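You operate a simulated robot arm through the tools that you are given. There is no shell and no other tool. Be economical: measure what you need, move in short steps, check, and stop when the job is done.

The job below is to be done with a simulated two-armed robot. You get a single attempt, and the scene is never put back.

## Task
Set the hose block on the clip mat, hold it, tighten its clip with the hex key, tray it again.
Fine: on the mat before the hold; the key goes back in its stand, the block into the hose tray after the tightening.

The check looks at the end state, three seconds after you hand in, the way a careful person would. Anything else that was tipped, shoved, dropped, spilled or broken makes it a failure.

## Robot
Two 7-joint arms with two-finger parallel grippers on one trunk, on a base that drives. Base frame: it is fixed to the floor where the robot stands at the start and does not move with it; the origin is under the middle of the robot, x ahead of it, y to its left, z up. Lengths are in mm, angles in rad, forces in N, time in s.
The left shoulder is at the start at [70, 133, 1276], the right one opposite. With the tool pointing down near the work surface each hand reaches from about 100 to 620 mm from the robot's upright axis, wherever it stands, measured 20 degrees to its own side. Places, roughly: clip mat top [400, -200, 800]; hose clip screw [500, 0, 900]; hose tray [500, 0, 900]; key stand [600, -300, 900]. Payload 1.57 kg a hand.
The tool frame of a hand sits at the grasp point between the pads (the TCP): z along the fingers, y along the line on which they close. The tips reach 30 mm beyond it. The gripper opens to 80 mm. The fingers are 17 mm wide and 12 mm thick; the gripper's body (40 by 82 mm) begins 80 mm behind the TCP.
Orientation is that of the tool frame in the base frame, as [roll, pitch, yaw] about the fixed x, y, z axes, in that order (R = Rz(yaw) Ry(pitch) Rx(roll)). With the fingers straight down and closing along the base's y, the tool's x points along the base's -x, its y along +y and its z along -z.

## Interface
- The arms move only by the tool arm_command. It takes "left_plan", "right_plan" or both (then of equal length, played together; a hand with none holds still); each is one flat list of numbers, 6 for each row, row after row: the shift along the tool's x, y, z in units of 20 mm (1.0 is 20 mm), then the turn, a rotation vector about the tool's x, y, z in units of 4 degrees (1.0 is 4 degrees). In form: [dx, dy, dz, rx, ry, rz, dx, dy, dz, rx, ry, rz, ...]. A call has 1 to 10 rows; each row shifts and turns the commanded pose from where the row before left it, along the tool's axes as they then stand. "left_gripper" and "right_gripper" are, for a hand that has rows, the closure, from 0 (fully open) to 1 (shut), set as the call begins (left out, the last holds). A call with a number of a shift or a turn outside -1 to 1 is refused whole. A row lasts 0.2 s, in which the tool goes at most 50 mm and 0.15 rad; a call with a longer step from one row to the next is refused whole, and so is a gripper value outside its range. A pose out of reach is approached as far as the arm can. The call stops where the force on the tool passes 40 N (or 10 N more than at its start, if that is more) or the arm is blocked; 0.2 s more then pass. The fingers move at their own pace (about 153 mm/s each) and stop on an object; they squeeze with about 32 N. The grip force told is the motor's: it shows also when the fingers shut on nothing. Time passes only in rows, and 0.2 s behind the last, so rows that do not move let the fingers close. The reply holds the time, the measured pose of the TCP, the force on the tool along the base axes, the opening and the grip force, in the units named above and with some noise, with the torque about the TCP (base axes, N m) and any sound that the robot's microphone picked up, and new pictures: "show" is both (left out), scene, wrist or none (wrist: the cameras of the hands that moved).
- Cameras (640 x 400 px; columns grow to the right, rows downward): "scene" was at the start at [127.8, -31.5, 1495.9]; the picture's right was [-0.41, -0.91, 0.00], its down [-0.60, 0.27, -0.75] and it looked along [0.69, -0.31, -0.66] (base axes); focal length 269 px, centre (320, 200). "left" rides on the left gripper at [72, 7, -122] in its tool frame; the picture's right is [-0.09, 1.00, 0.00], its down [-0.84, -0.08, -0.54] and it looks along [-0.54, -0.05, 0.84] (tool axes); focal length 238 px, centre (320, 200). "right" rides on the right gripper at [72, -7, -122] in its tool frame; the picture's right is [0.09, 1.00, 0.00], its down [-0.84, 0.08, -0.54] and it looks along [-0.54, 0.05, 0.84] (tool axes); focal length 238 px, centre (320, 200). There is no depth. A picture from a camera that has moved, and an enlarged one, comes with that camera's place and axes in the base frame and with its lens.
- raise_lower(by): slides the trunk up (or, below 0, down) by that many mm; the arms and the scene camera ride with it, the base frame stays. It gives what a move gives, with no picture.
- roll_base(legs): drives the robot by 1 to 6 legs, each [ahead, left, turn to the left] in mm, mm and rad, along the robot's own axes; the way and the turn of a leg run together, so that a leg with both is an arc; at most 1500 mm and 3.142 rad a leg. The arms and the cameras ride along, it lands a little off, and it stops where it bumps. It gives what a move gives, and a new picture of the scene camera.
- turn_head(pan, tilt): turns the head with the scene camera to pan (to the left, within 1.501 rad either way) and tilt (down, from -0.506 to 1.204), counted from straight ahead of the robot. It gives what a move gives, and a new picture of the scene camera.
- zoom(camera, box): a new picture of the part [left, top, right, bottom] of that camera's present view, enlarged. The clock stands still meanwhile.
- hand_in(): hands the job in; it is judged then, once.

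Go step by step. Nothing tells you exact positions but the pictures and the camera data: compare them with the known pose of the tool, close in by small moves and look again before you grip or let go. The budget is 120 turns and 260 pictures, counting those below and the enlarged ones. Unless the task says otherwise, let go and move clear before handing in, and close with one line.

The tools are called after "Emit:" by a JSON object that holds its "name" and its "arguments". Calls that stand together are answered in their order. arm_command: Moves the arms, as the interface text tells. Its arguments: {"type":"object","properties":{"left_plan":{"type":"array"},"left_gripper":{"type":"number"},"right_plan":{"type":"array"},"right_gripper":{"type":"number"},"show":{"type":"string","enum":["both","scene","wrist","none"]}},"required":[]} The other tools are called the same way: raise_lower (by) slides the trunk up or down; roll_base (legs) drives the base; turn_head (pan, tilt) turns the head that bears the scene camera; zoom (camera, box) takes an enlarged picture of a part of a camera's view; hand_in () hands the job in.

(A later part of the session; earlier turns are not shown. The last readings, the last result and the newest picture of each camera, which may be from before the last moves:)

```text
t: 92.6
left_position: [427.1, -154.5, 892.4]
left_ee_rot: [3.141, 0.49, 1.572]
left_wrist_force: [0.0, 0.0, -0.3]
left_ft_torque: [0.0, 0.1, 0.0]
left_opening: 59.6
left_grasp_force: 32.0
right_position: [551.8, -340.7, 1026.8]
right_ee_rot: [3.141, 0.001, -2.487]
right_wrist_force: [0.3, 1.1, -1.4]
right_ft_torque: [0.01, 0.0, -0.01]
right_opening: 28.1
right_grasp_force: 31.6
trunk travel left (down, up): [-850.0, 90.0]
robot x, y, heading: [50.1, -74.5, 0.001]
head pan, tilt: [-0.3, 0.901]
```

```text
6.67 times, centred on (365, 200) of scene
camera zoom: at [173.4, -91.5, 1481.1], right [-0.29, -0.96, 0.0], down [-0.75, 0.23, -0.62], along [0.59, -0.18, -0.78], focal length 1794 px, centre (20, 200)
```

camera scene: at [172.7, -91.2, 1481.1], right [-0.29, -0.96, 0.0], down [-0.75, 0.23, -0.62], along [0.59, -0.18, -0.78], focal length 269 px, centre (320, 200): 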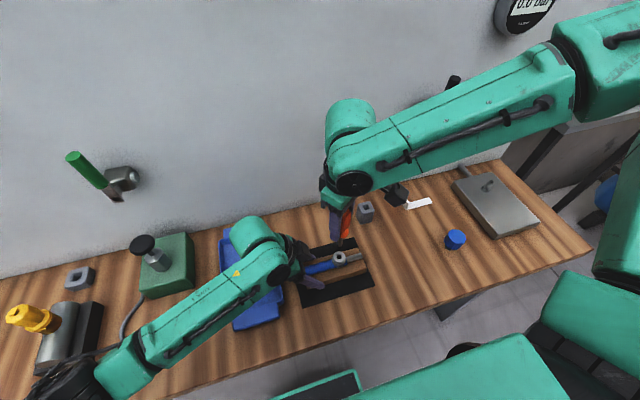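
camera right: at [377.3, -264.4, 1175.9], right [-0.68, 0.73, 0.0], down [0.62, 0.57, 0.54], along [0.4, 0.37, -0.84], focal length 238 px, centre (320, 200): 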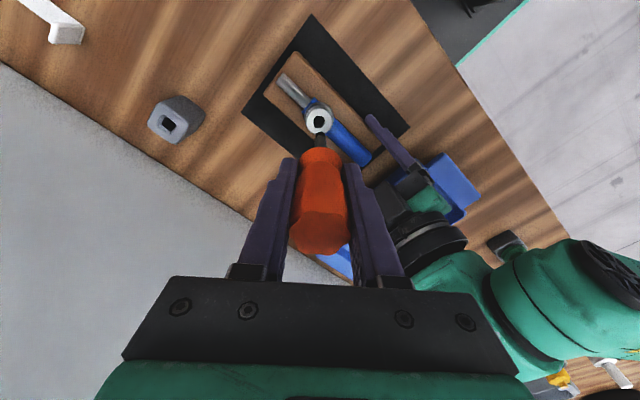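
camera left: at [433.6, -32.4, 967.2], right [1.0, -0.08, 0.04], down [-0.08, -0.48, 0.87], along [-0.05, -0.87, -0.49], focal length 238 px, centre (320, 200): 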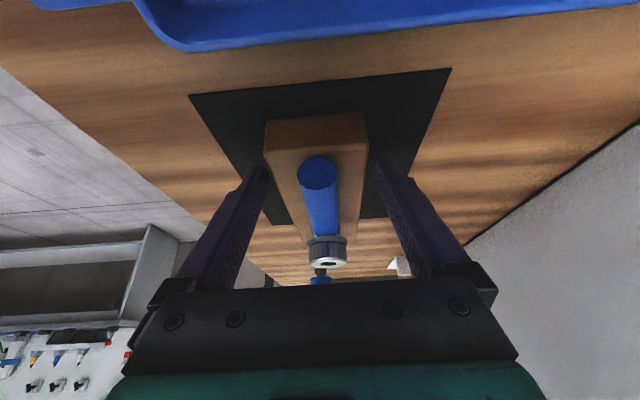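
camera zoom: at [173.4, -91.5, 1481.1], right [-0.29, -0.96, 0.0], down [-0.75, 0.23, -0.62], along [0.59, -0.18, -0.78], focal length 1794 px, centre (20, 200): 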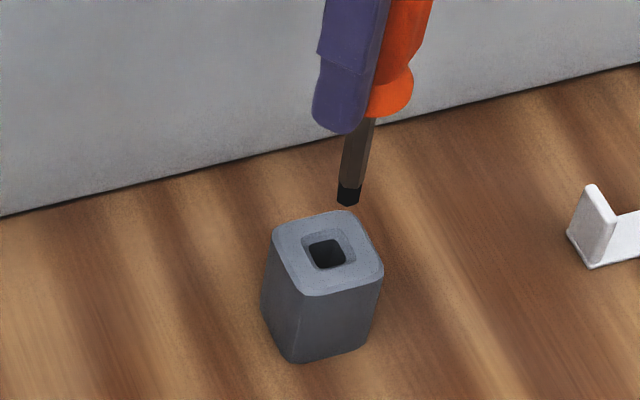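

The view matches the moment just after I first pulled the key out, so it is aligned. I lower in small steps, watching the force.

Emit:
{"name": "arm_command", "arguments": {"right_plan": [0, 0, 0.5, 0, 0, 0, 0, 0, 0.5, 0, 0, 0], "show": "none"}}

Emit:
{"name": "zoom", "arguments": {"camera": "right", "box": [295, 95, 345, 155]}}

Emit:
{"name": "zoom", "arguments": {"camera": "scene", "box": [350, 190, 380, 230]}}

```text
t: 93.2
left_position: [428.5, -152.8, 891.7]
left_ee_rot: [-3.141, 0.489, 1.571]
left_wrist_force: [1.0, 0.3, 0.5]
left_ft_torque: [0.11, 0.02, 0.0]
left_opening: 59.7
left_grasp_force: 31.7
right_position: [552.2, -340.5, 1007.5]
right_ee_rot: [-3.141, -0.002, -2.49]
right_wrist_force: [-0.2, -0.2, -0.8]
right_ft_torque: [0.03, 0.0, 0.01]
right_opening: 28.2
right_grasp_force: 32.5
trunk travel left (down, up): [-850.0, 90.0]
robot x, y, heading: [51.6, -69.4, 0.001]
head pan, tilt: [-0.3, 0.901]
```

```text
6.67 times, centred on (320, 125) of right
camera zoom: at [499.9, -389.7, 1128.5], right [-0.68, 0.74, 0.0], down [0.62, 0.57, 0.54], along [0.4, 0.37, -0.84], focal length 1589 px, centre (320, 700)
```

zoom: 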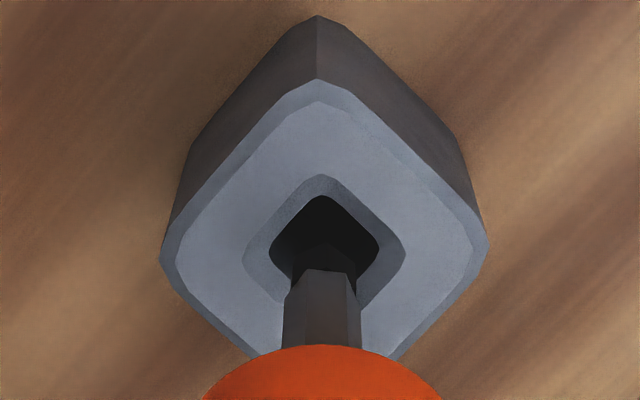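

```text
10.00 times, centred on (365, 210) of scene
camera zoom: at [173.5, -91.4, 1481.1], right [-0.29, -0.96, 0.0], down [-0.75, 0.23, -0.62], along [0.59, -0.18, -0.78], focal length 2691 px, centre (-130, 100)
```

zoom: 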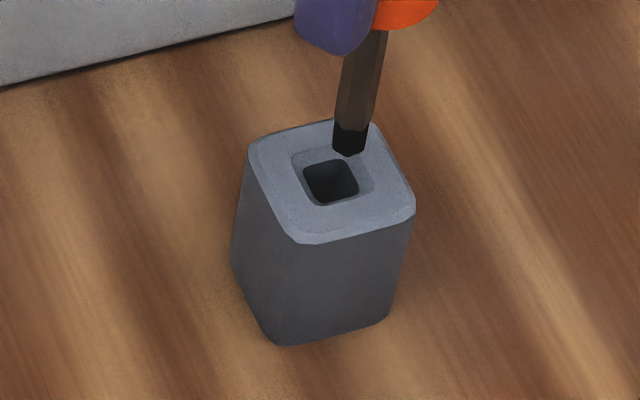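

Both views now agree that the tip should move about 1.7 mm forward and 1.7 mm left. I shift it and lower further.

Emit:
{"name": "arm_command", "arguments": {"right_plan": [-0.12, 0.016, 0.2, 0, 0, 0, 0, 0, 0.25, 0, 0, 0], "show": "none"}}

Emit:
{"name": "zoom", "arguments": {"camera": "right", "box": [295, 95, 345, 155]}}

Emit:
{"name": "zoom", "arguments": {"camera": "scene", "box": [350, 190, 380, 230]}}

```text
t: 93.8
left_position: [427.0, -153.7, 893.5]
left_ee_rot: [-3.141, 0.489, 1.569]
left_wrist_force: [0.6, -0.6, 0.8]
left_ft_torque: [0.15, -0.02, -0.02]
left_opening: 59.8
left_grasp_force: 32.3
right_position: [554.7, -338.8, 998.7]
right_ee_rot: [3.141, 0.0, -2.488]
right_wrist_force: [0.0, 0.3, -1.5]
right_ft_torque: [-0.04, -0.01, -0.04]
right_opening: 28.1
right_grasp_force: 32.3
trunk travel left (down, up): [-850.0, 90.0]
robot x, y, heading: [52.0, -71.6, -0.003]
head pan, tilt: [-0.3, 0.901]
```

```text
6.67 times, centred on (320, 125) of right
camera zoom: at [501.9, -388.7, 1120.0], right [-0.68, 0.74, 0.0], down [0.62, 0.57, 0.54], along [0.4, 0.37, -0.84], focal length 1589 px, centre (320, 700)
```

zoom: 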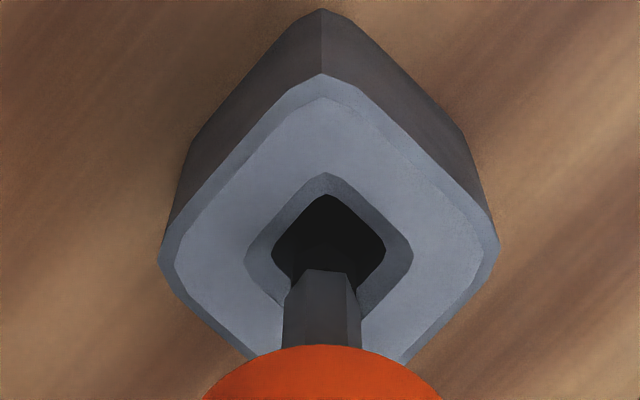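

```text
10.00 times, centred on (365, 210) of scene
camera zoom: at [173.5, -91.4, 1481.1], right [-0.29, -0.96, 0.0], down [-0.75, 0.23, -0.62], along [0.59, -0.18, -0.78], focal length 2691 px, centre (-130, 100)
```

zoom: 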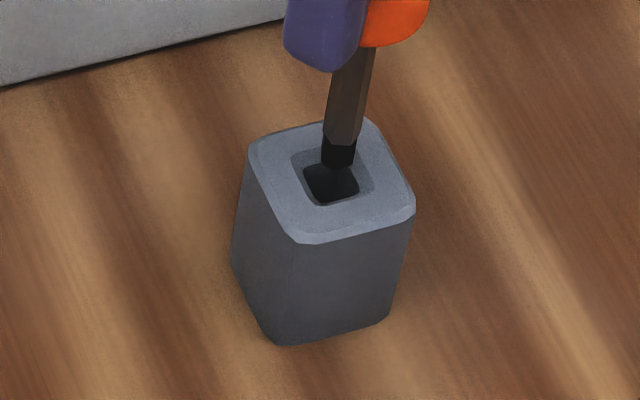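

Emit:
{"name": "arm_command", "arguments": {"right_plan": [0.01, 0.03, 0.2, 0, 0, 0, 0, 0, 0.2, 0, 0, 0], "show": "none"}}

Emit:
{"name": "zoom", "arguments": {"camera": "right", "box": [295, 95, 345, 155]}}

Emit:
{"name": "zoom", "arguments": {"camera": "scene", "box": [350, 190, 380, 230]}}

```text
t: 94.4
left_position: [428.8, -153.1, 892.8]
left_ee_rot: [-3.141, 0.488, 1.571]
left_wrist_force: [0.0, 0.3, 0.6]
left_ft_torque: [0.08, -0.04, -0.09]
left_opening: 59.7
left_grasp_force: 31.9
right_position: [553.8, -338.5, 990.3]
right_ee_rot: [-3.141, -0.001, -2.489]
right_wrist_force: [-0.2, -0.4, -1.2]
right_ft_torque: [-0.01, 0.0, 0.02]
right_opening: 28.1
right_grasp_force: 32.0
trunk travel left (down, up): [-850.0, 90.0]
robot x, y, heading: [49.5, -68.2, -0.001]
head pan, tilt: [-0.3, 0.901]
```

```text
6.67 times, centred on (320, 125) of right
camera zoom: at [501.3, -388.8, 1111.8], right [-0.68, 0.74, 0.0], down [0.62, 0.57, 0.54], along [0.4, 0.37, -0.84], focal length 1589 px, centre (320, 700)
```

zoom: 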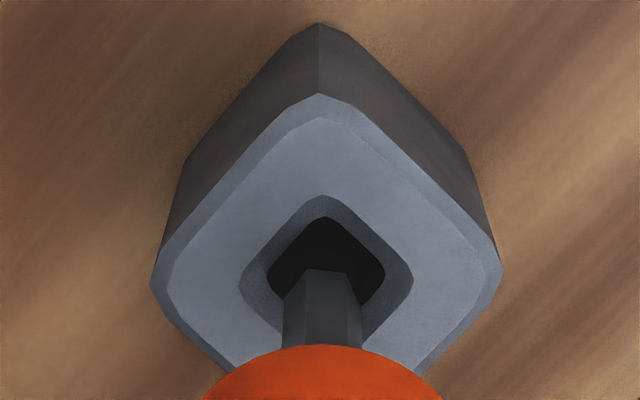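

```text
10.00 times, centred on (365, 210) of scene
camera zoom: at [173.5, -91.4, 1481.1], right [-0.29, -0.96, 0.0], down [-0.75, 0.23, -0.62], along [0.59, -0.18, -0.78], focal length 2691 px, centre (-130, 100)
```

zoom: 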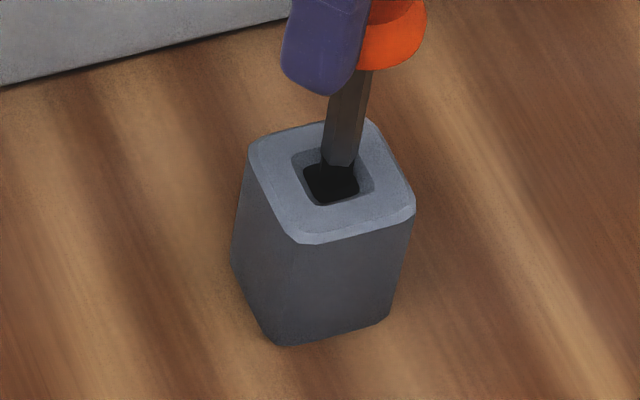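

The tip is in the hole. I continue down, watching for resistance.

Emit:
{"name": "arm_command", "arguments": {"right_plan": [0, 0, 0.3, 0, 0, 0, 0, 0, 0.3, 0, 0, 0], "show": "none"}}

Emit:
{"name": "arm_command", "arguments": {"right_plan": [0, 0, 0.3, 0, 0, 0, 0, 0, 0.3, 0, 0, 0], "show": "none"}}

Emit:
{"name": "zoom", "arguments": {"camera": "scene", "box": [345, 170, 385, 230]}}

```text
t: 95.0
left_position: [427.3, -152.7, 892.3]
left_ee_rot: [3.142, 0.489, 1.571]
left_wrist_force: [0.2, 0.3, 0.8]
left_ft_torque: [0.08, -0.09, -0.1]
left_opening: 59.7
left_grasp_force: 32.0
right_position: [552.8, -338.1, 979.1]
right_ee_rot: [-3.141, 0.0, -2.49]
right_wrist_force: [-0.6, 0.0, -1.6]
right_ft_torque: [-0.01, -0.01, 0.0]
right_opening: 28.0
right_grasp_force: 32.1
trunk travel left (down, up): [-850.0, 90.0]
robot x, y, heading: [50.7, -75.2, 0.005]
head pan, tilt: [-0.3, 0.901]
```

```text
t: 95.6
left_position: [428.4, -152.8, 892.2]
left_ee_rot: [3.142, 0.489, 1.569]
left_wrist_force: [1.4, 0.5, 1.5]
left_ft_torque: [0.0, -0.07, -0.05]
left_opening: 59.5
left_grasp_force: 32.2
right_position: [553.2, -338.6, 966.5]
right_ee_rot: [3.141, -0.001, -2.49]
right_wrist_force: [-0.8, -0.1, -1.0]
right_ft_torque: [0.01, -0.03, -0.02]
right_opening: 28.1
right_grasp_force: 32.3
trunk travel left (down, up): [-850.0, 90.0]
robot x, y, heading: [52.3, -71.8, 0.005]
head pan, tilt: [-0.3, 0.901]
```

```text
6.67 times, centred on (365, 200) of scene
camera zoom: at [173.5, -91.3, 1481.1], right [-0.29, -0.96, 0.0], down [-0.75, 0.23, -0.62], along [0.59, -0.18, -0.78], focal length 1794 px, centre (20, 200)
```

zoom: 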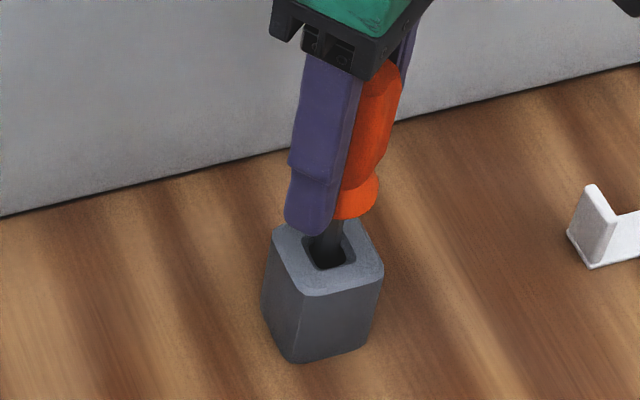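

Emit:
{"name": "arm_command", "arguments": {"right_plan": [0, 0, 0.2, 0, 0, 0, 0, 0, 0.2, 0, 0, 0], "show": "none"}}

Emit:
{"name": "arm_command", "arguments": {"right_plan": [0, 0, 0.15, 0, 0, 0], "show": "none"}}

Emit:
{"name": "arm_command", "arguments": {"right_plan": [0, 0, 0.15, 0, 0, 0], "show": "none"}}

Emit:
{"name": "zoom", "arguments": {"camera": "scene", "box": [345, 170, 385, 230]}}

```text
t: 96.2
left_position: [428.0, -152.1, 892.5]
left_ee_rot: [-3.141, 0.49, 1.569]
left_wrist_force: [1.6, 0.5, 1.0]
left_ft_torque: [-0.03, -0.04, -0.01]
left_opening: 59.8
left_grasp_force: 31.6
right_position: [554.8, -338.9, 959.5]
right_ee_rot: [3.14, 0.0, -2.487]
right_wrist_force: [-1.1, 0.8, -1.6]
right_ft_torque: [0.03, 0.0, 0.0]
right_opening: 27.9
right_grasp_force: 31.7
trunk travel left (down, up): [-850.0, 90.0]
robot x, y, heading: [48.9, -71.2, 0.001]
head pan, tilt: [-0.3, 0.901]
```

```text
t: 96.6
left_position: [428.4, -153.4, 891.8]
left_ee_rot: [3.142, 0.491, 1.57]
left_wrist_force: [0.7, 0.2, 1.4]
left_ft_torque: [-0.04, 0.0, -0.04]
left_opening: 59.6
left_grasp_force: 31.8
right_position: [553.6, -338.4, 956.4]
right_ee_rot: [-3.141, 0.0, -2.489]
right_wrist_force: [-0.1, -0.6, -0.9]
right_ft_torque: [-0.02, 0.0, 0.03]
right_opening: 28.0
right_grasp_force: 31.6
trunk travel left (down, up): [-850.0, 90.0]
robot x, y, heading: [49.7, -71.9, 0.001]
head pan, tilt: [-0.3, 0.901]
```

```text
t: 97.0
left_position: [426.9, -153.2, 891.5]
left_ee_rot: [-3.138, 0.489, 1.572]
left_wrist_force: [1.5, -0.2, 1.5]
left_ft_torque: [-0.08, 0.0, -0.03]
left_opening: 59.6
left_grasp_force: 32.1
right_position: [552.7, -337.9, 952.5]
right_ee_rot: [3.141, 0.0, -2.489]
right_wrist_force: [-1.0, 0.5, -1.1]
right_ft_torque: [0.0, 0.01, 0.01]
right_opening: 28.4
right_grasp_force: 31.9
trunk travel left (down, up): [-850.0, 90.0]
robot x, y, heading: [54.9, -70.5, -0.006]
head pan, tilt: [-0.3, 0.901]
```

```text
6.67 times, centred on (365, 200) of scene
camera zoom: at [173.5, -91.3, 1481.1], right [-0.29, -0.96, 0.0], down [-0.75, 0.23, -0.62], along [0.59, -0.18, -0.78], focal length 1794 px, centre (20, 200)
```

zoom: 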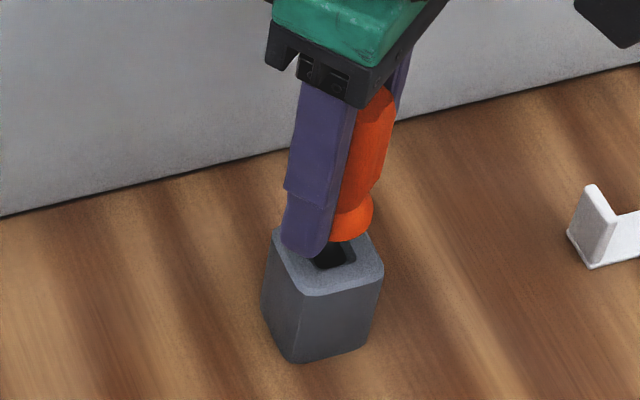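

Emit:
{"name": "arm_command", "arguments": {"right_plan": [0, 0, 0.12, 0, 0, 0], "show": "none"}}

Emit:
{"name": "arm_command", "arguments": {"right_plan": [0, 0, 0.12, 0, 0, 0], "show": "none"}}

Emit:
{"name": "arm_command", "arguments": {"right_plan": [0, 0, 0.1, 0, 0, 0], "show": "none"}}

Emit:
{"name": "zoom", "arguments": {"camera": "scene", "box": [345, 170, 385, 230]}}

```text
t: 97.4
left_position: [427.7, -153.1, 892.5]
left_ee_rot: [-3.141, 0.49, 1.571]
left_wrist_force: [1.8, -0.5, 1.2]
left_ft_torque: [-0.06, 0.0, 0.03]
left_opening: 59.7
left_grasp_force: 31.9
right_position: [554.0, -338.8, 950.0]
right_ee_rot: [3.141, -0.001, -2.488]
right_wrist_force: [-0.7, 0.8, -0.3]
right_ft_torque: [0.04, 0.03, -0.02]
right_opening: 28.3
right_grasp_force: 32.1
trunk travel left (down, up): [-850.0, 90.0]
robot x, y, heading: [50.8, -71.4, 0.002]
head pan, tilt: [-0.3, 0.901]
```

```text
t: 97.8
left_position: [427.4, -153.2, 891.8]
left_ee_rot: [-3.14, 0.489, 1.573]
left_wrist_force: [1.6, -0.8, -0.5]
left_ft_torque: [-0.34, -0.07, 0.14]
left_opening: 59.9
left_grasp_force: 31.7
right_position: [553.9, -338.2, 948.2]
right_ee_rot: [-3.14, -0.001, -2.487]
right_wrist_force: [-0.2, 0.2, 3.4]
right_ft_torque: [-0.07, 0.03, 0.05]
right_opening: 28.1
right_grasp_force: 32.2
trunk travel left (down, up): [-850.0, 90.0]
robot x, y, heading: [52.6, -71.2, 0.004]
head pan, tilt: [-0.3, 0.901]
```

```text
t: 98.2
left_position: [426.2, -152.0, 893.1]
left_ee_rot: [3.14, 0.487, 1.571]
left_wrist_force: [-0.1, 0.9, -3.6]
left_ft_torque: [0.15, 0.05, -0.06]
left_opening: 59.8
left_grasp_force: 32.7
right_position: [553.7, -338.6, 948.7]
right_ee_rot: [-3.136, 0.003, -2.489]
right_wrist_force: [-0.9, -3.0, 15.5]
right_ft_torque: [-0.31, 0.01, 0.0]
right_opening: 28.0
right_grasp_force: 32.0
trunk travel left (down, up): [-850.0, 90.0]
robot x, y, heading: [50.9, -65.4, 0.004]
head pan, tilt: [-0.3, 0.901]
```

```text
6.67 times, centred on (365, 200) of scene
camera zoom: at [170.5, -90.7, 1481.6], right [-0.29, -0.96, 0.0], down [-0.75, 0.23, -0.62], along [0.6, -0.18, -0.78], focal length 1794 px, centre (20, 200)
```

zoom: 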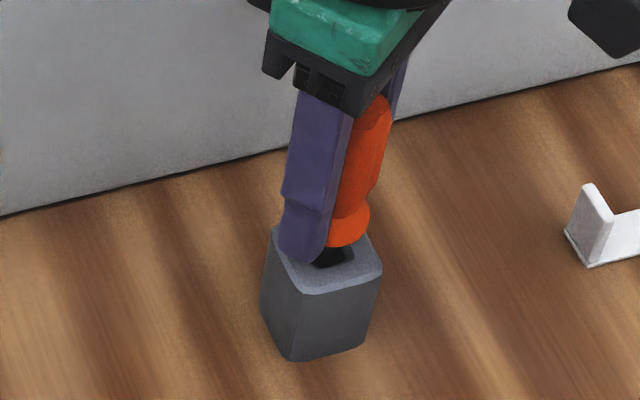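

The key is bottomed in its stand at about TCP z 948. I release it and rise straight up.

Emit:
{"name": "arm_command", "arguments": {"right_plan": [0, 0, -0.04, 0, 0, 0, 0, 0, 0, 0, 0, 0, 0, 0, 0, 0, 0, 0], "right_gripper": 0.3, "show": "none"}}

Emit:
{"name": "zoom", "arguments": {"camera": "right", "box": [240, 70, 400, 270]}}

```text
t: 99.0
left_position: [428.4, -152.4, 891.5]
left_ee_rot: [-3.141, 0.489, 1.572]
left_wrist_force: [0.3, -1.2, 0.4]
left_ft_torque: [0.03, -0.03, 0.1]
left_opening: 59.6
left_grasp_force: 32.0
right_position: [554.2, -337.8, 945.7]
right_ee_rot: [3.141, 0.001, -2.49]
right_wrist_force: [0.4, 0.6, -0.4]
right_ft_torque: [-0.01, 0.0, -0.01]
right_opening: 56.0
right_grasp_force: 0.0
trunk travel left (down, up): [-850.0, 90.0]
robot x, y, heading: [48.3, -71.2, 0.0]
head pan, tilt: [-0.3, 0.901]
```

```text
2.00 times, centred on (320, 170) of right
camera zoom: at [501.4, -387.9, 1068.0], right [-0.68, 0.73, 0.0], down [0.62, 0.57, 0.54], along [0.4, 0.37, -0.84], focal length 477 px, centre (320, 260)
```

zoom: 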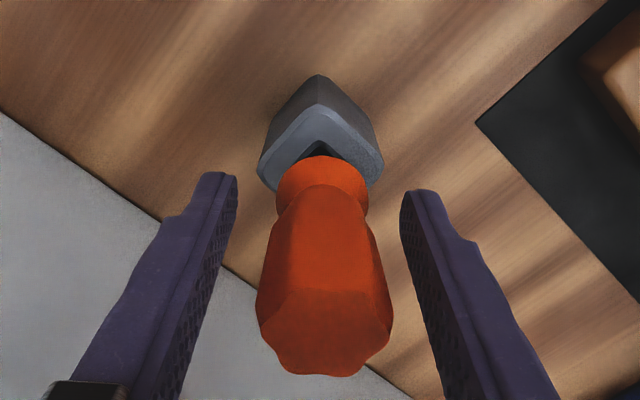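

Emit:
{"name": "arm_command", "arguments": {"right_plan": [0, 0, -0.6, 0, 0, 0, 0, 0, -1, 0, 0, 0, 0, 0, -1, 0, 0, 0, 0, 0, -1, 0, 0, 0, 0, 0, -1, 0, 0, 0, 0.8, 0.6, -1, 0, 0, 0, 0.8, 0.6, -1, 0, 0, 0, 0.8, 0.6, -0.5, 0, 0, 0, 0.8, 0.6, 0, 0, 0, 0], "show": "both"}}

Emit:
{"name": "zoom", "arguments": {"camera": "scene", "box": [330, 160, 410, 240]}}

```text
t: 101.0
left_position: [427.8, -153.9, 891.8]
left_ee_rot: [-3.141, 0.489, 1.573]
left_wrist_force: [0.5, 0.8, 0.2]
left_ft_torque: [-0.39, 0.03, 0.12]
left_opening: 59.5
left_grasp_force: 32.1
right_position: [472.3, -339.1, 1088.9]
right_ee_rot: [3.142, 0.002, -2.489]
right_wrist_force: [0.1, -0.2, 0.1]
right_ft_torque: [-0.01, -0.04, -0.02]
right_opening: 56.0
right_grasp_force: 0.1
trunk travel left (down, up): [-850.0, 90.0]
robot x, y, heading: [50.0, -71.4, -0.002]
head pan, tilt: [-0.3, 0.901]
camera scene: at [172.8, -91.7, 1481.1], right [-0.29, -0.96, 0.0], down [-0.75, 0.23, -0.62], along [0.59, -0.18, -0.78], focal length 269 px, centre (320, 200)
camera right: at [419.8, -388.6, 1210.2], right [-0.68, 0.73, 0.0], down [0.62, 0.57, 0.54], along [0.4, 0.37, -0.84], focal length 238 px, centre (320, 200)
```

scene: 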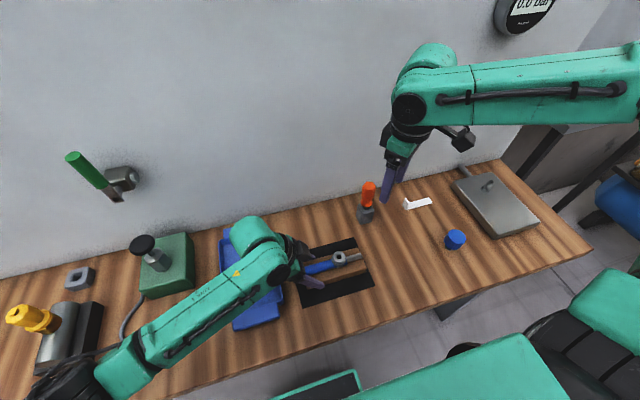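
right: 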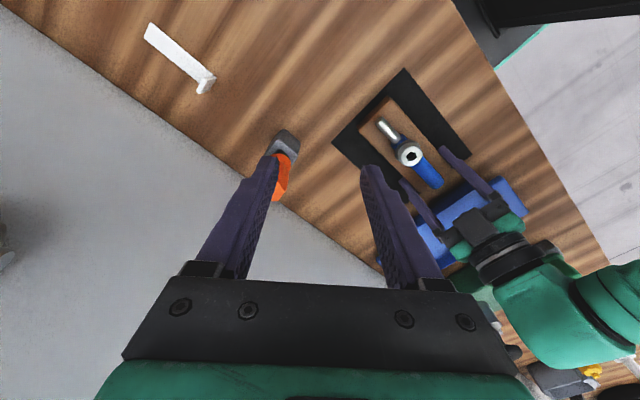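

```text
5.00 times, centred on (370, 200) of scene
camera zoom: at [172.8, -91.7, 1481.1], right [-0.29, -0.96, 0.0], down [-0.75, 0.23, -0.62], along [0.59, -0.18, -0.78], focal length 1346 px, centre (70, 200)
```

zoom: 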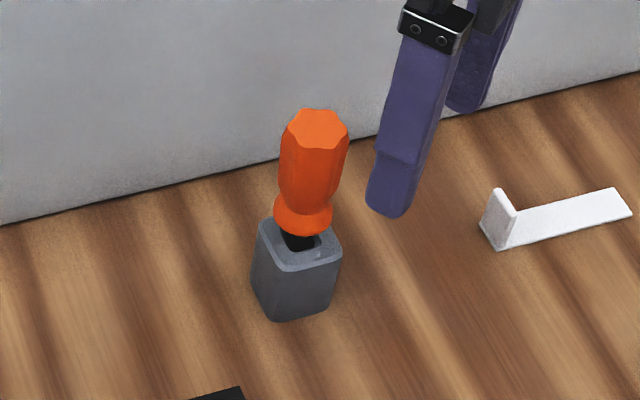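

The key stands back in its stand. I release the block, lift the left hand off, and take the right hand out of the way.

Emit:
{"name": "arm_command", "arguments": {"left_plan": [0, 0, 0, 0, 0, 0, 0, 0, 0, 0, 0, 0, -0.427, 0, -0.802, 0, 0, 0, -0.427, 0, -0.802, 0, 0, 0, -0.427, 0, -0.802, 0, 0, 0, -0.427, 0, -0.802, 0, 0, 0, -0.427, 0, -0.802, 0, 0, 0, -0.427, 0, -0.802, 0, 0, 0], "right_plan": [0.883, -0.172, -0.76, 0, 0, 0, 0.883, -0.172, -0.76, 0, 0, 0, 0.883, -0.172, -0.76, 0, 0, 0, 0.883, -0.172, -0.76, 0, 0, 0, 0.883, -0.172, -0.76, 0, 0, 0, 0.883, -0.172, -0.76, 0, 0, 0, 0, 0, 0, 0, 0, 0, 0, 0, 0, 0, 0, 0], "left_gripper": 0.1, "show": "none"}}

Emit:
{"name": "arm_command", "arguments": {"left_plan": [0, 0, 0, 0, 1, 0, 0, 0, 0, 0, 1, 0, 0, 0, 0, 0, 1, 0, 0, 0, 0, 0, 1, 0, 0, 0, 0, 0, 1, 0, 0, 0, 0, 0, 1, 0, 0, 0, 0, 0, 1, 0, -0.8, 0, 0, 0, 0, 0, -0.8, 0, 0, 0, 0, 0, -0.8, 0, 0, 0, 0, 0], "show": "both"}}

```text
t: 102.8
left_position: [428.3, -152.3, 1001.3]
left_ee_rot: [3.142, 0.489, 1.571]
left_wrist_force: [0.0, -1.2, 0.2]
left_ft_torque: [0.0, -0.02, 0.0]
left_opening: 71.9
left_grasp_force: 0.0
right_position: [399.9, -421.2, 1182.0]
right_ee_rot: [-3.141, 0.002, -2.487]
right_wrist_force: [0.1, 0.5, -0.3]
right_ft_torque: [0.0, 0.0, 0.0]
right_opening: 56.2
right_grasp_force: 0.1
trunk travel left (down, up): [-850.0, 90.0]
robot x, y, heading: [51.4, -72.3, 0.002]
head pan, tilt: [-0.3, 0.901]
```

```text
t: 105.0
left_position: [430.0, -201.5, 1001.3]
left_ee_rot: [-3.141, -0.002, 1.571]
left_wrist_force: [0.3, -0.9, -0.3]
left_ft_torque: [0.01, 0.0, 0.0]
left_opening: 72.1
left_grasp_force: 0.1
right_position: [401.0, -422.5, 1180.7]
right_ee_rot: [3.14, -0.002, -2.489]
right_wrist_force: [0.8, 0.5, 0.1]
right_ft_torque: [0.01, -0.03, -0.01]
right_opening: 56.3
right_grasp_force: 0.1
trunk travel left (down, up): [-850.0, 90.0]
robot x, y, heading: [51.8, -70.3, 0.004]
head pan, tilt: [-0.3, 0.901]
camera scene: at [173.3, -92.4, 1481.1], right [-0.29, -0.96, 0.0], down [-0.75, 0.23, -0.62], along [0.59, -0.18, -0.78], focal length 269 px, centre (320, 200)
camera left: at [434.6, -129.6, 1125.3], right [1.0, -0.09, 0.0], down [-0.08, -0.84, 0.54], along [-0.05, -0.54, -0.84], focal length 238 px, centre (320, 200)
```

scene: 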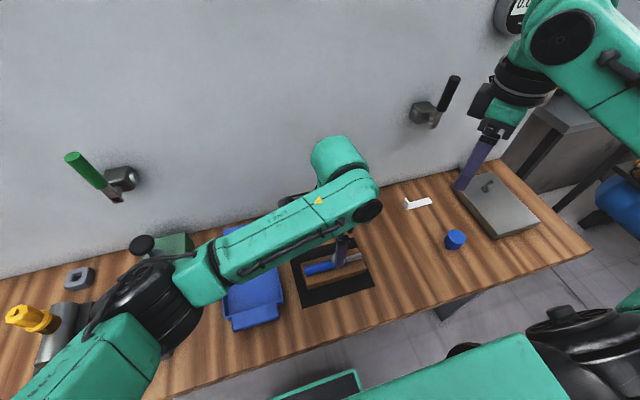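
left: 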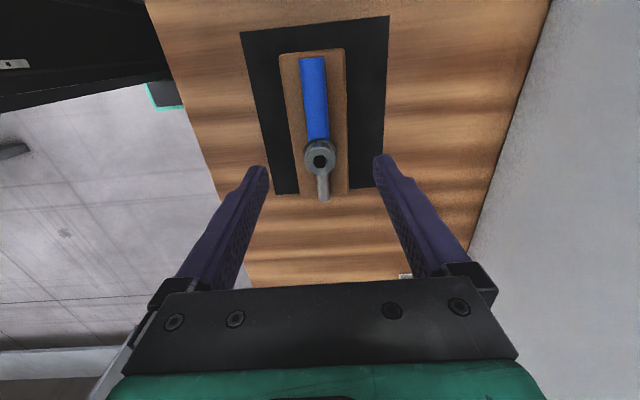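

The block is where I left it, and the left hand is above its centre. I lower and grip it as before.

Emit:
{"name": "arm_command", "arguments": {"left_plan": [0, -0.08, 0.9, 0, 0, 0, 0, 0, 0.9, 0, 0, 0, 0, 0, 0.9, 0, 0, 0, 0, 0, 0.9, 0, 0, 0, 0, 0, 0.9, 0, 0, 0, 0, 0, 0.85, 0, 0, 0], "show": "wrist"}}

Emit:
{"name": "arm_command", "arguments": {"left_plan": [0, 0, 0, 0, 0, 0, 0, 0, 0, 0, 0, 0, 0, 0, 0, 0, 0, 0], "left_gripper": 1, "show": "none"}}

Emit:
{"name": "arm_command", "arguments": {"left_plan": [0, 0, -0.5, 0, 0, 0, 0, 0, -0.9, 0, 0, 0, 0, 0, -0.9, 0, 0, 0, 0, 0, -0.9, 0, 0, 0, 0, 0, -0.9, 0, 0, 0, 0, 0, -0.5, 0, 0, 0], "show": "both"}}

```text
t: 106.4
left_position: [426.6, -200.4, 893.6]
left_ee_rot: [-3.139, -0.001, 1.571]
left_wrist_force: [0.1, -0.2, 0.3]
left_ft_torque: [-0.06, -0.04, -0.01]
left_opening: 72.1
left_grasp_force: 0.1
right_position: [400.5, -421.6, 1179.8]
right_ee_rot: [-3.141, 0.0, -2.489]
right_wrist_force: [-0.1, -0.4, -0.1]
right_ft_torque: [0.02, 0.01, 0.03]
right_opening: 56.0
right_grasp_force: 0.1
trunk travel left (down, up): [-850.0, 90.0]
robot x, y, heading: [47.9, -71.1, 0.003]
head pan, tilt: [-0.3, 0.901]
camera left: at [432.3, -129.9, 1016.9], right [1.0, -0.09, 0.0], down [-0.08, -0.84, 0.54], along [-0.05, -0.54, -0.84], focal length 238 px, centre (320, 200)
```

left: 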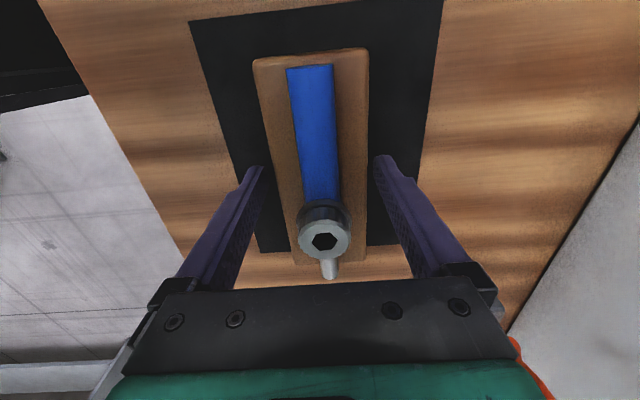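

```text
t: 107.2
left_position: [426.3, -201.6, 894.3]
left_ee_rot: [-3.139, -0.002, 1.571]
left_wrist_force: [1.2, 0.8, -0.3]
left_ft_torque: [0.0, -0.08, -0.09]
left_opening: 59.7
left_grasp_force: 32.5
right_position: [401.5, -421.8, 1179.3]
right_ee_rot: [-3.141, -0.001, -2.489]
right_wrist_force: [0.4, -0.3, -0.2]
right_ft_torque: [0.02, -0.01, -0.02]
right_opening: 56.2
right_grasp_force: 0.1
trunk travel left (down, up): [-850.0, 90.0]
robot x, y, heading: [49.1, -68.7, 0.001]
head pan, tilt: [-0.3, 0.901]
```

```text
t: 108.6
left_position: [426.9, -201.7, 984.6]
left_ee_rot: [-3.139, 0.0, 1.569]
left_wrist_force: [1.2, 0.2, -4.5]
left_ft_torque: [0.02, 0.0, 0.0]
left_opening: 59.7
left_grasp_force: 32.2
right_position: [401.2, -420.9, 1179.7]
right_ee_rot: [3.14, 0.001, -2.488]
right_wrist_force: [-0.6, -0.6, 0.2]
right_ft_torque: [0.0, 0.0, 0.0]
right_opening: 56.0
right_grasp_force: 0.2
trunk travel left (down, up): [-850.0, 90.0]
robot x, y, heading: [47.5, -72.3, -0.003]
head pan, tilt: [-0.3, 0.901]
camera scene: at [174.0, -91.7, 1481.0], right [-0.29, -0.96, 0.0], down [-0.75, 0.23, -0.62], along [0.59, -0.18, -0.78], focal length 269 px, centre (320, 200)
camera left: at [433.3, -130.1, 1108.4], right [1.0, -0.09, 0.0], down [-0.08, -0.84, 0.54], along [-0.05, -0.54, -0.84], focal length 238 px, centre (320, 200)
```

scene: 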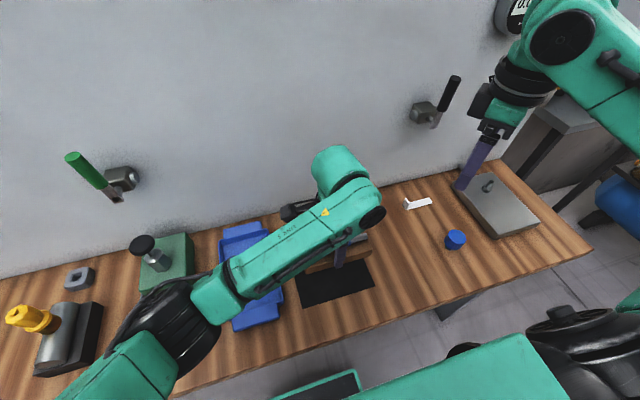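
left: 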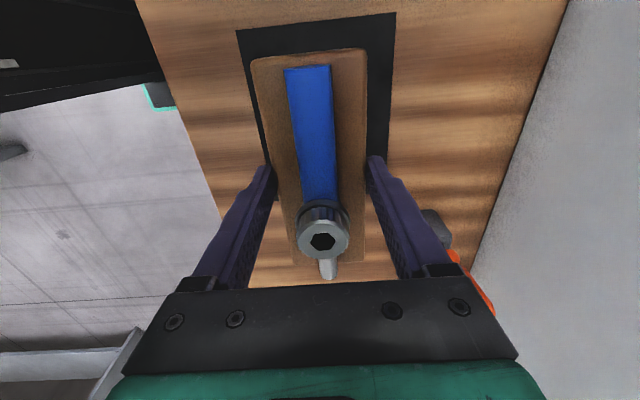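

The block is held and lifted. I turn it back through its quarter turn and carry it over the tray.

Emit:
{"name": "arm_command", "arguments": {"left_plan": [0, 0, 0, 0, 0, -1, 0, 0, 0, 0, 0, -1, 0, 0, 0, 0, 0, -1, 0, 0, 0, 0, 0, -1, 0, 0, 0, 0, 0, -1, 0, 0, 0, 0, 0, -1, 0, 0, 0, 0, 0, -1, 0, 0, 0, 0, 0, -1, 0, 0, 0, 0, 0, -1, 0, 0, 0, 0, 0, -1], "show": "none"}}

Emit:
{"name": "arm_command", "arguments": {"left_plan": [0, 0, 0, 0, 0, -1, 0, 0, 0, 0, 0, -1, 0, 0, 0, 0, 0, -1, 0, 0, 0, 0, 0, -1, 0, 0, 0, 0, 0, -1, 0, 0, 0, 0, 0, -1, 0, 0, 0, 0, 0, -1, 0, 0, 0, 0, 0, -1, 0, 0, 0, 0, 0, -1, 0, 0, 0, 0, 0, -1], "show": "none"}}

Emit:
{"name": "arm_command", "arguments": {"left_plan": [0, 0, 0, 0, 0, -1, 0, 0, 0, 0, 0, -1, 0, 0, 0, 0, 0, -1, 0, 0, 0, 0, 0, -0.9], "show": "scene"}}

```text
t: 110.8
left_position: [427.4, -198.9, 985.6]
left_ee_rot: [-3.141, -0.001, 2.271]
left_wrist_force: [-0.9, -0.4, -5.0]
left_ft_torque: [0.02, 0.01, 0.0]
left_opening: 59.6
left_grasp_force: 31.8
right_position: [401.2, -421.9, 1180.6]
right_ee_rot: [3.142, -0.001, -2.489]
right_wrist_force: [0.2, -0.5, 0.6]
right_ft_torque: [-0.03, 0.0, 0.01]
right_opening: 56.0
right_grasp_force: 0.1
trunk travel left (down, up): [-850.0, 90.0]
robot x, y, heading: [50.1, -72.5, 0.001]
head pan, tilt: [-0.3, 0.901]
```

```text
t: 113.2
left_position: [451.1, -165.4, 973.0]
left_ee_rot: [3.076, 0.012, 3.021]
left_wrist_force: [-0.2, -0.3, -4.5]
left_ft_torque: [-0.01, 0.02, 0.02]
left_opening: 59.7
left_grasp_force: 32.6
right_position: [401.2, -421.4, 1180.3]
right_ee_rot: [-3.141, -0.001, -2.489]
right_wrist_force: [-0.1, -0.5, -0.6]
right_ft_torque: [0.0, 0.0, 0.0]
right_opening: 56.0
right_grasp_force: 0.0
trunk travel left (down, up): [-850.0, 90.0]
robot x, y, heading: [51.0, -72.4, 0.003]
head pan, tilt: [-0.3, 0.901]
stopped in row 10 (left hand): the arm was blocked; the commanded pose is now the measured one
```

```text
t: 114.2
left_position: [452.4, -164.6, 970.8]
left_ee_rot: [3.077, 0.028, -2.987]
left_wrist_force: [-0.3, 0.0, -4.2]
left_ft_torque: [0.01, 0.04, -0.01]
left_opening: 59.8
left_grasp_force: 32.6
right_position: [401.8, -421.0, 1179.7]
right_ee_rot: [-3.141, -0.001, -2.489]
right_wrist_force: [0.1, 0.6, -1.1]
right_ft_torque: [-0.01, 0.02, -0.03]
right_opening: 55.9
right_grasp_force: 0.1
trunk travel left (down, up): [-850.0, 90.0]
robot x, y, heading: [50.6, -71.9, 0.003]
head pan, tilt: [-0.3, 0.901]
camera scene: at [174.0, -91.7, 1481.0], right [-0.29, -0.96, 0.0], down [-0.75, 0.23, -0.62], along [0.59, -0.18, -0.78], focal length 269 px, centre (320, 200)
```

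scene: 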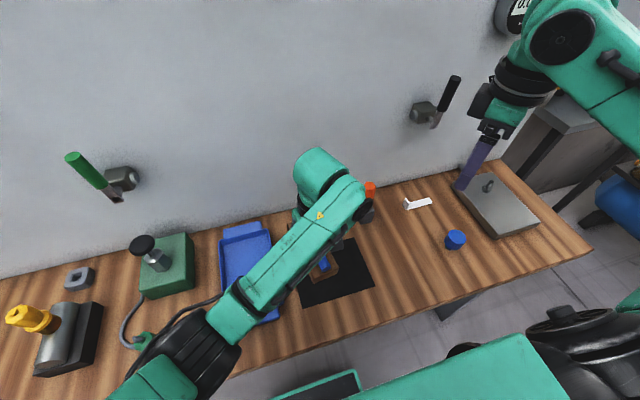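

The left arm was blocked somewhere during the turn. I look closely before moving anything else.

Emit:
{"name": "zoom", "arguments": {"camera": "scene", "box": [60, 220, 300, 400]}}

Emit:
{"name": "zoom", "arguments": {"camera": "scene", "box": [200, 130, 420, 330]}}

```text
2.22 times, centred on (180, 310) of scene
camera zoom: at [174.0, -91.7, 1481.0], right [-0.29, -0.96, 0.0], down [-0.75, 0.23, -0.62], along [0.59, -0.18, -0.78], focal length 598 px, centre (631, -44)
```

zoom: 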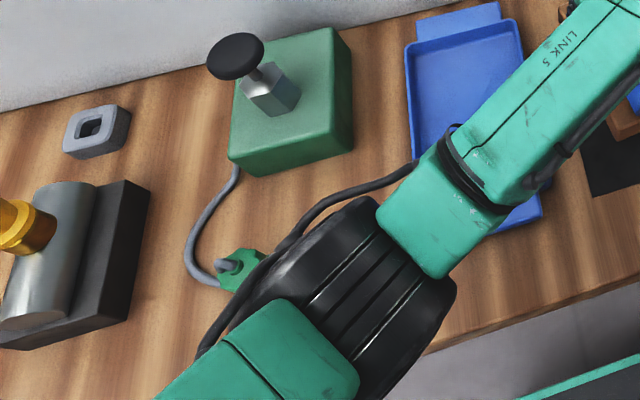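

```text
2.00 times, centred on (310, 230) of scene
camera zoom: at [174.0, -91.7, 1481.0], right [-0.29, -0.96, 0.0], down [-0.75, 0.23, -0.62], along [0.59, -0.18, -0.78], focal length 538 px, centre (340, 140)
```

zoom: 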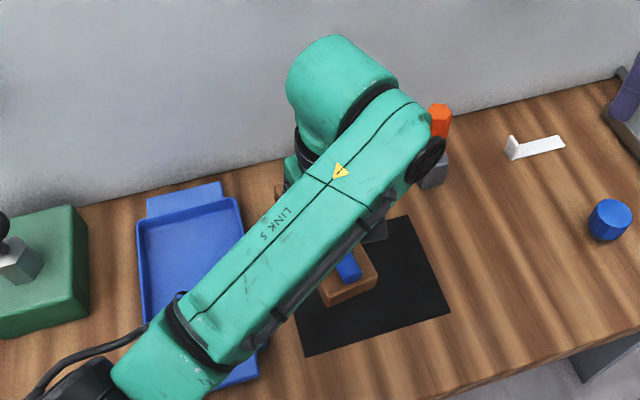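

Nothing was touched; the arm just reached an awkward inner posture and left the hand slightly tilted. I move outward toward the tray and straighten the hand step by step.

Emit:
{"name": "arm_command", "arguments": {"left_plan": [-0.1, 0.8, -0.2, 0, 0, 0, -0.1, 0.8, -0.2, 0, 0, 0, -0.1, 0.8, -0.2, 0.3, 0.1, 0.2, -0.1, 0.8, -0.2, 0.3, 0.15, 0.3, -0.1, 0.8, 0, 0.32, 0.15, 0.3], "show": "both"}}

```text
t: 115.4
left_position: [448.3, -88.3, 991.8]
left_ee_rot: [-3.135, -0.004, -3.049]
left_wrist_force: [0.2, -0.6, -4.7]
left_ft_torque: [-0.02, 0.03, -0.02]
left_opening: 59.7
left_grasp_force: 32.2
right_position: [402.0, -419.9, 1181.4]
right_ee_rot: [-3.142, -0.002, -2.488]
right_wrist_force: [0.1, 0.6, 0.0]
right_ft_torque: [-0.03, -0.01, -0.01]
right_opening: 55.9
right_grasp_force: 0.1
trunk travel left (down, up): [-850.0, 90.0]
robot x, y, heading: [52.6, -70.5, 0.0]
head pan, tilt: [-0.3, 0.901]
camera scene: at [174.1, -90.1, 1481.1], right [-0.29, -0.96, 0.0], down [-0.75, 0.23, -0.62], along [0.59, -0.18, -0.78], focal length 269 px, centre (320, 200)
camera left: at [375.5, -87.9, 1115.6], right [0.0, 1.0, -0.01], down [0.84, 0.01, 0.54], along [0.54, -0.01, -0.84], focal length 238 px, centre (320, 200)
```

scene: 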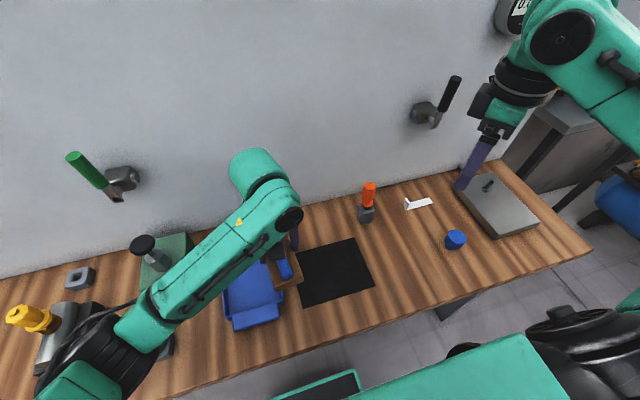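
left: 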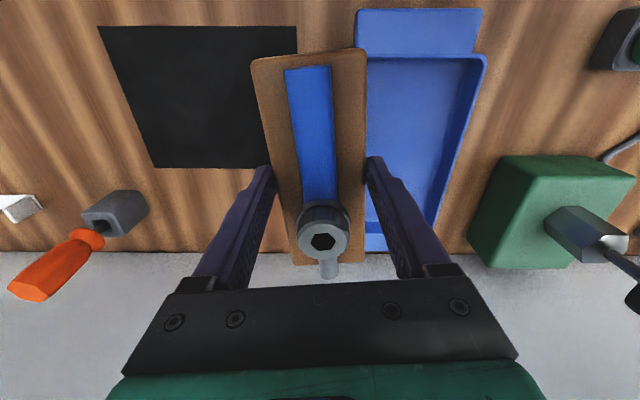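

Emit:
{"name": "arm_command", "arguments": {"left_plan": [-0.44, 0.91, 0, 0, 0, 0, -0.44, 0.91, 0, 0, 0, 0, -0.44, 0.91, 0, 0, 0, 0, -0.44, 0.91, 0, 0, 0, 0], "show": "both"}}

```text
t: 116.4
left_position: [475.5, -11.9, 992.2]
left_ee_rot: [-3.134, -0.001, -3.05]
left_wrist_force: [-0.6, -0.7, -5.3]
left_ft_torque: [-0.02, 0.01, -0.01]
left_opening: 59.9
left_grasp_force: 32.1
right_position: [400.9, -421.2, 1180.8]
right_ee_rot: [3.141, 0.0, -2.49]
right_wrist_force: [-0.1, 0.6, 1.2]
right_ft_torque: [0.0, 0.01, 0.0]
right_opening: 56.2
right_grasp_force: 0.0
trunk travel left (down, up): [-850.0, 90.0]
robot x, y, heading: [49.5, -72.4, 0.0]
head pan, tilt: [-0.3, 0.901]
camera scene: at [174.3, -90.1, 1481.0], right [-0.29, -0.96, 0.0], down [-0.75, 0.23, -0.62], along [0.59, -0.18, -0.78], focal length 269 px, centre (320, 200)
camera left: at [402.2, -10.8, 1115.4], right [0.0, 1.0, -0.01], down [0.84, 0.0, 0.54], along [0.54, -0.01, -0.84], focal length 238 px, centre (320, 200)
```

scene: 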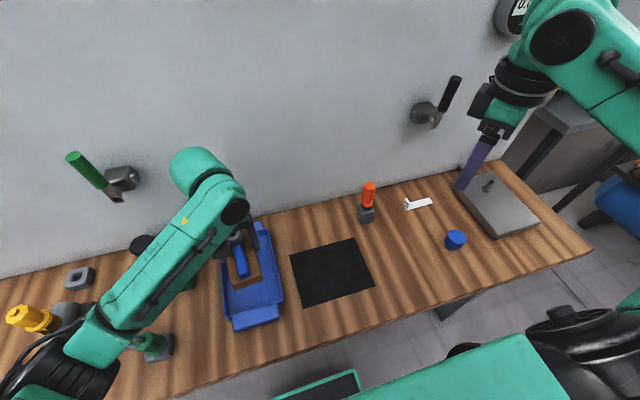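
left: 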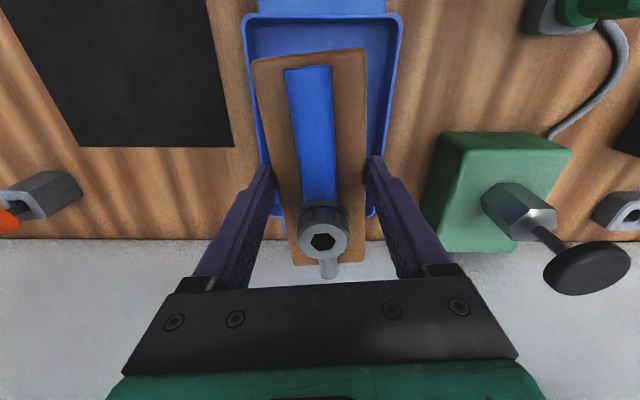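

It is directly above its original spot. I lower it into the tray.

Emit:
{"name": "arm_command", "arguments": {"left_plan": [0, 0, 0.9, 0, 0, 0, 0, 0, 0.9, 0, 0, 0, 0, 0, 0.9, 0, 0, 0, 0, 0, 0.9, 0, 0, 0, 0, 0, 0.75, 0, 0, 0], "show": "wrist"}}

Emit:
{"name": "arm_command", "arguments": {"left_plan": [0, 0, 0.15, 0, 0, 0], "show": "none"}}

Emit:
{"name": "arm_command", "arguments": {"left_plan": [0, 0, 0.1, 0, 0, 0], "show": "none"}}

```text
t: 117.6
left_position: [476.4, -14.3, 905.6]
left_ee_rot: [-3.134, -0.002, -3.05]
left_wrist_force: [-1.0, -0.3, -3.8]
left_ft_torque: [-0.01, 0.06, 0.0]
left_opening: 59.5
left_grasp_force: 32.1
right_position: [401.1, -420.3, 1180.6]
right_ee_rot: [-3.14, 0.002, -2.489]
right_wrist_force: [0.1, -0.4, 0.9]
right_ft_torque: [0.02, 0.01, -0.03]
right_opening: 56.0
right_grasp_force: 0.1
trunk travel left (down, up): [-850.0, 90.0]
robot x, y, heading: [50.9, -71.3, 0.002]
head pan, tilt: [-0.3, 0.901]
camera left: at [403.1, -13.1, 1028.9], right [0.0, 1.0, -0.01], down [0.84, 0.0, 0.54], along [0.54, -0.01, -0.84], focal length 238 px, centre (320, 200)
```

left: 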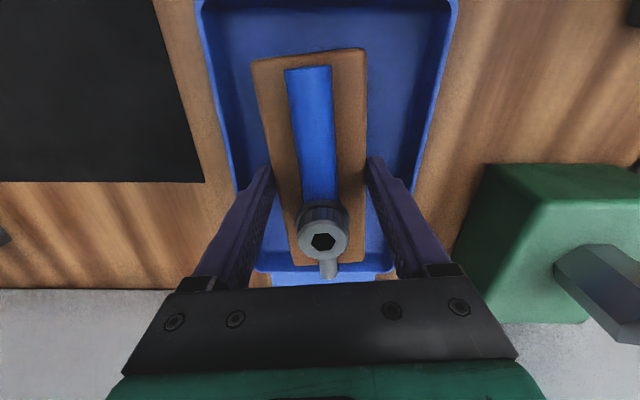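

```text
t: 118.0
left_position: [476.4, -13.1, 901.6]
left_ee_rot: [-3.134, -0.001, -3.049]
left_wrist_force: [-0.3, 0.0, -4.2]
left_ft_torque: [-0.03, -0.02, 0.01]
left_opening: 59.7
left_grasp_force: 32.0
right_position: [400.9, -420.4, 1180.8]
right_ee_rot: [3.141, 0.001, -2.489]
right_wrist_force: [-0.6, 0.1, -0.3]
right_ft_torque: [-0.01, 0.01, 0.04]
right_opening: 56.2
right_grasp_force: 0.0
trunk travel left (down, up): [-850.0, 90.0]
robot x, y, heading: [52.4, -70.0, 0.001]
head pan, tilt: [-0.3, 0.901]
```

```text
t: 118.4
left_position: [476.3, -14.0, 901.2]
left_ee_rot: [-3.135, -0.002, -3.05]
left_wrist_force: [0.0, -0.8, -4.4]
left_ft_torque: [0.01, 0.0, -0.02]
left_opening: 59.6
left_grasp_force: 32.0
right_position: [400.5, -420.9, 1180.5]
right_ee_rot: [-3.141, 0.0, -2.489]
right_wrist_force: [0.3, -0.2, -0.2]
right_ft_torque: [0.03, -0.03, 0.0]
right_opening: 55.9
right_grasp_force: 0.1
trunk travel left (down, up): [-850.0, 90.0]
robot x, y, heading: [51.6, -70.5, 0.004]
head pan, tilt: [-0.3, 0.901]
```

Emit:
{"name": "arm_command", "arguments": {"left_plan": [0, 0, 0.08, 0, 0, 0], "show": "none"}}

Emit:
{"name": "arm_command", "arguments": {"left_plan": [0, 0, 0.07, 0, 0, 0], "show": "none"}}

Emit:
{"name": "arm_command", "arguments": {"left_plan": [0, 0, 0.05, 0, 0, 0], "show": "none"}}

```text
t: 118.8
left_position: [476.4, -12.4, 898.9]
left_ee_rot: [-3.132, 0.0, -3.049]
left_wrist_force: [0.3, -0.8, -2.9]
left_ft_torque: [0.09, -0.2, -0.04]
left_opening: 60.0
left_grasp_force: 32.1
right_position: [400.9, -421.2, 1180.1]
right_ee_rot: [-3.141, 0.0, -2.489]
right_wrist_force: [-0.2, -0.6, -0.2]
right_ft_torque: [-0.02, 0.02, -0.01]
right_opening: 55.9
right_grasp_force: 0.0
trunk travel left (down, up): [-850.0, 90.0]
robot x, y, heading: [50.0, -75.2, 0.001]
head pan, tilt: [-0.3, 0.901]
```

```text
t: 119.2
left_position: [475.5, -13.8, 899.4]
left_ee_rot: [-3.135, 0.002, -3.047]
left_wrist_force: [1.3, 0.9, 9.8]
left_ft_torque: [0.38, 0.6, 0.01]
left_opening: 59.9
left_grasp_force: 32.3
right_position: [400.1, -422.1, 1179.7]
right_ee_rot: [3.141, -0.001, -2.489]
right_wrist_force: [0.0, 0.3, 0.1]
right_ft_torque: [0.0, 0.0, 0.01]
right_opening: 55.8
right_grasp_force: 0.0
trunk travel left (down, up): [-850.0, 90.0]
robot x, y, heading: [50.6, -71.0, -0.003]
head pan, tilt: [-0.3, 0.901]
```

```text
t: 119.6
left_position: [475.3, -13.0, 899.4]
left_ee_rot: [-3.134, 0.006, -3.048]
left_wrist_force: [5.3, -1.2, 19.6]
left_ft_torque: [0.42, 0.23, 0.13]
left_opening: 59.7
left_grasp_force: 32.4
right_position: [400.1, -422.3, 1180.9]
right_ee_rot: [-3.141, 0.0, -2.489]
right_wrist_force: [-0.4, -0.7, 0.0]
right_ft_torque: [0.03, -0.02, -0.02]
right_opening: 56.0
right_grasp_force: 0.1
trunk travel left (down, up): [-850.0, 90.0]
robot x, y, heading: [52.8, -71.7, 0.004]
head pan, tilt: [-0.3, 0.901]
```

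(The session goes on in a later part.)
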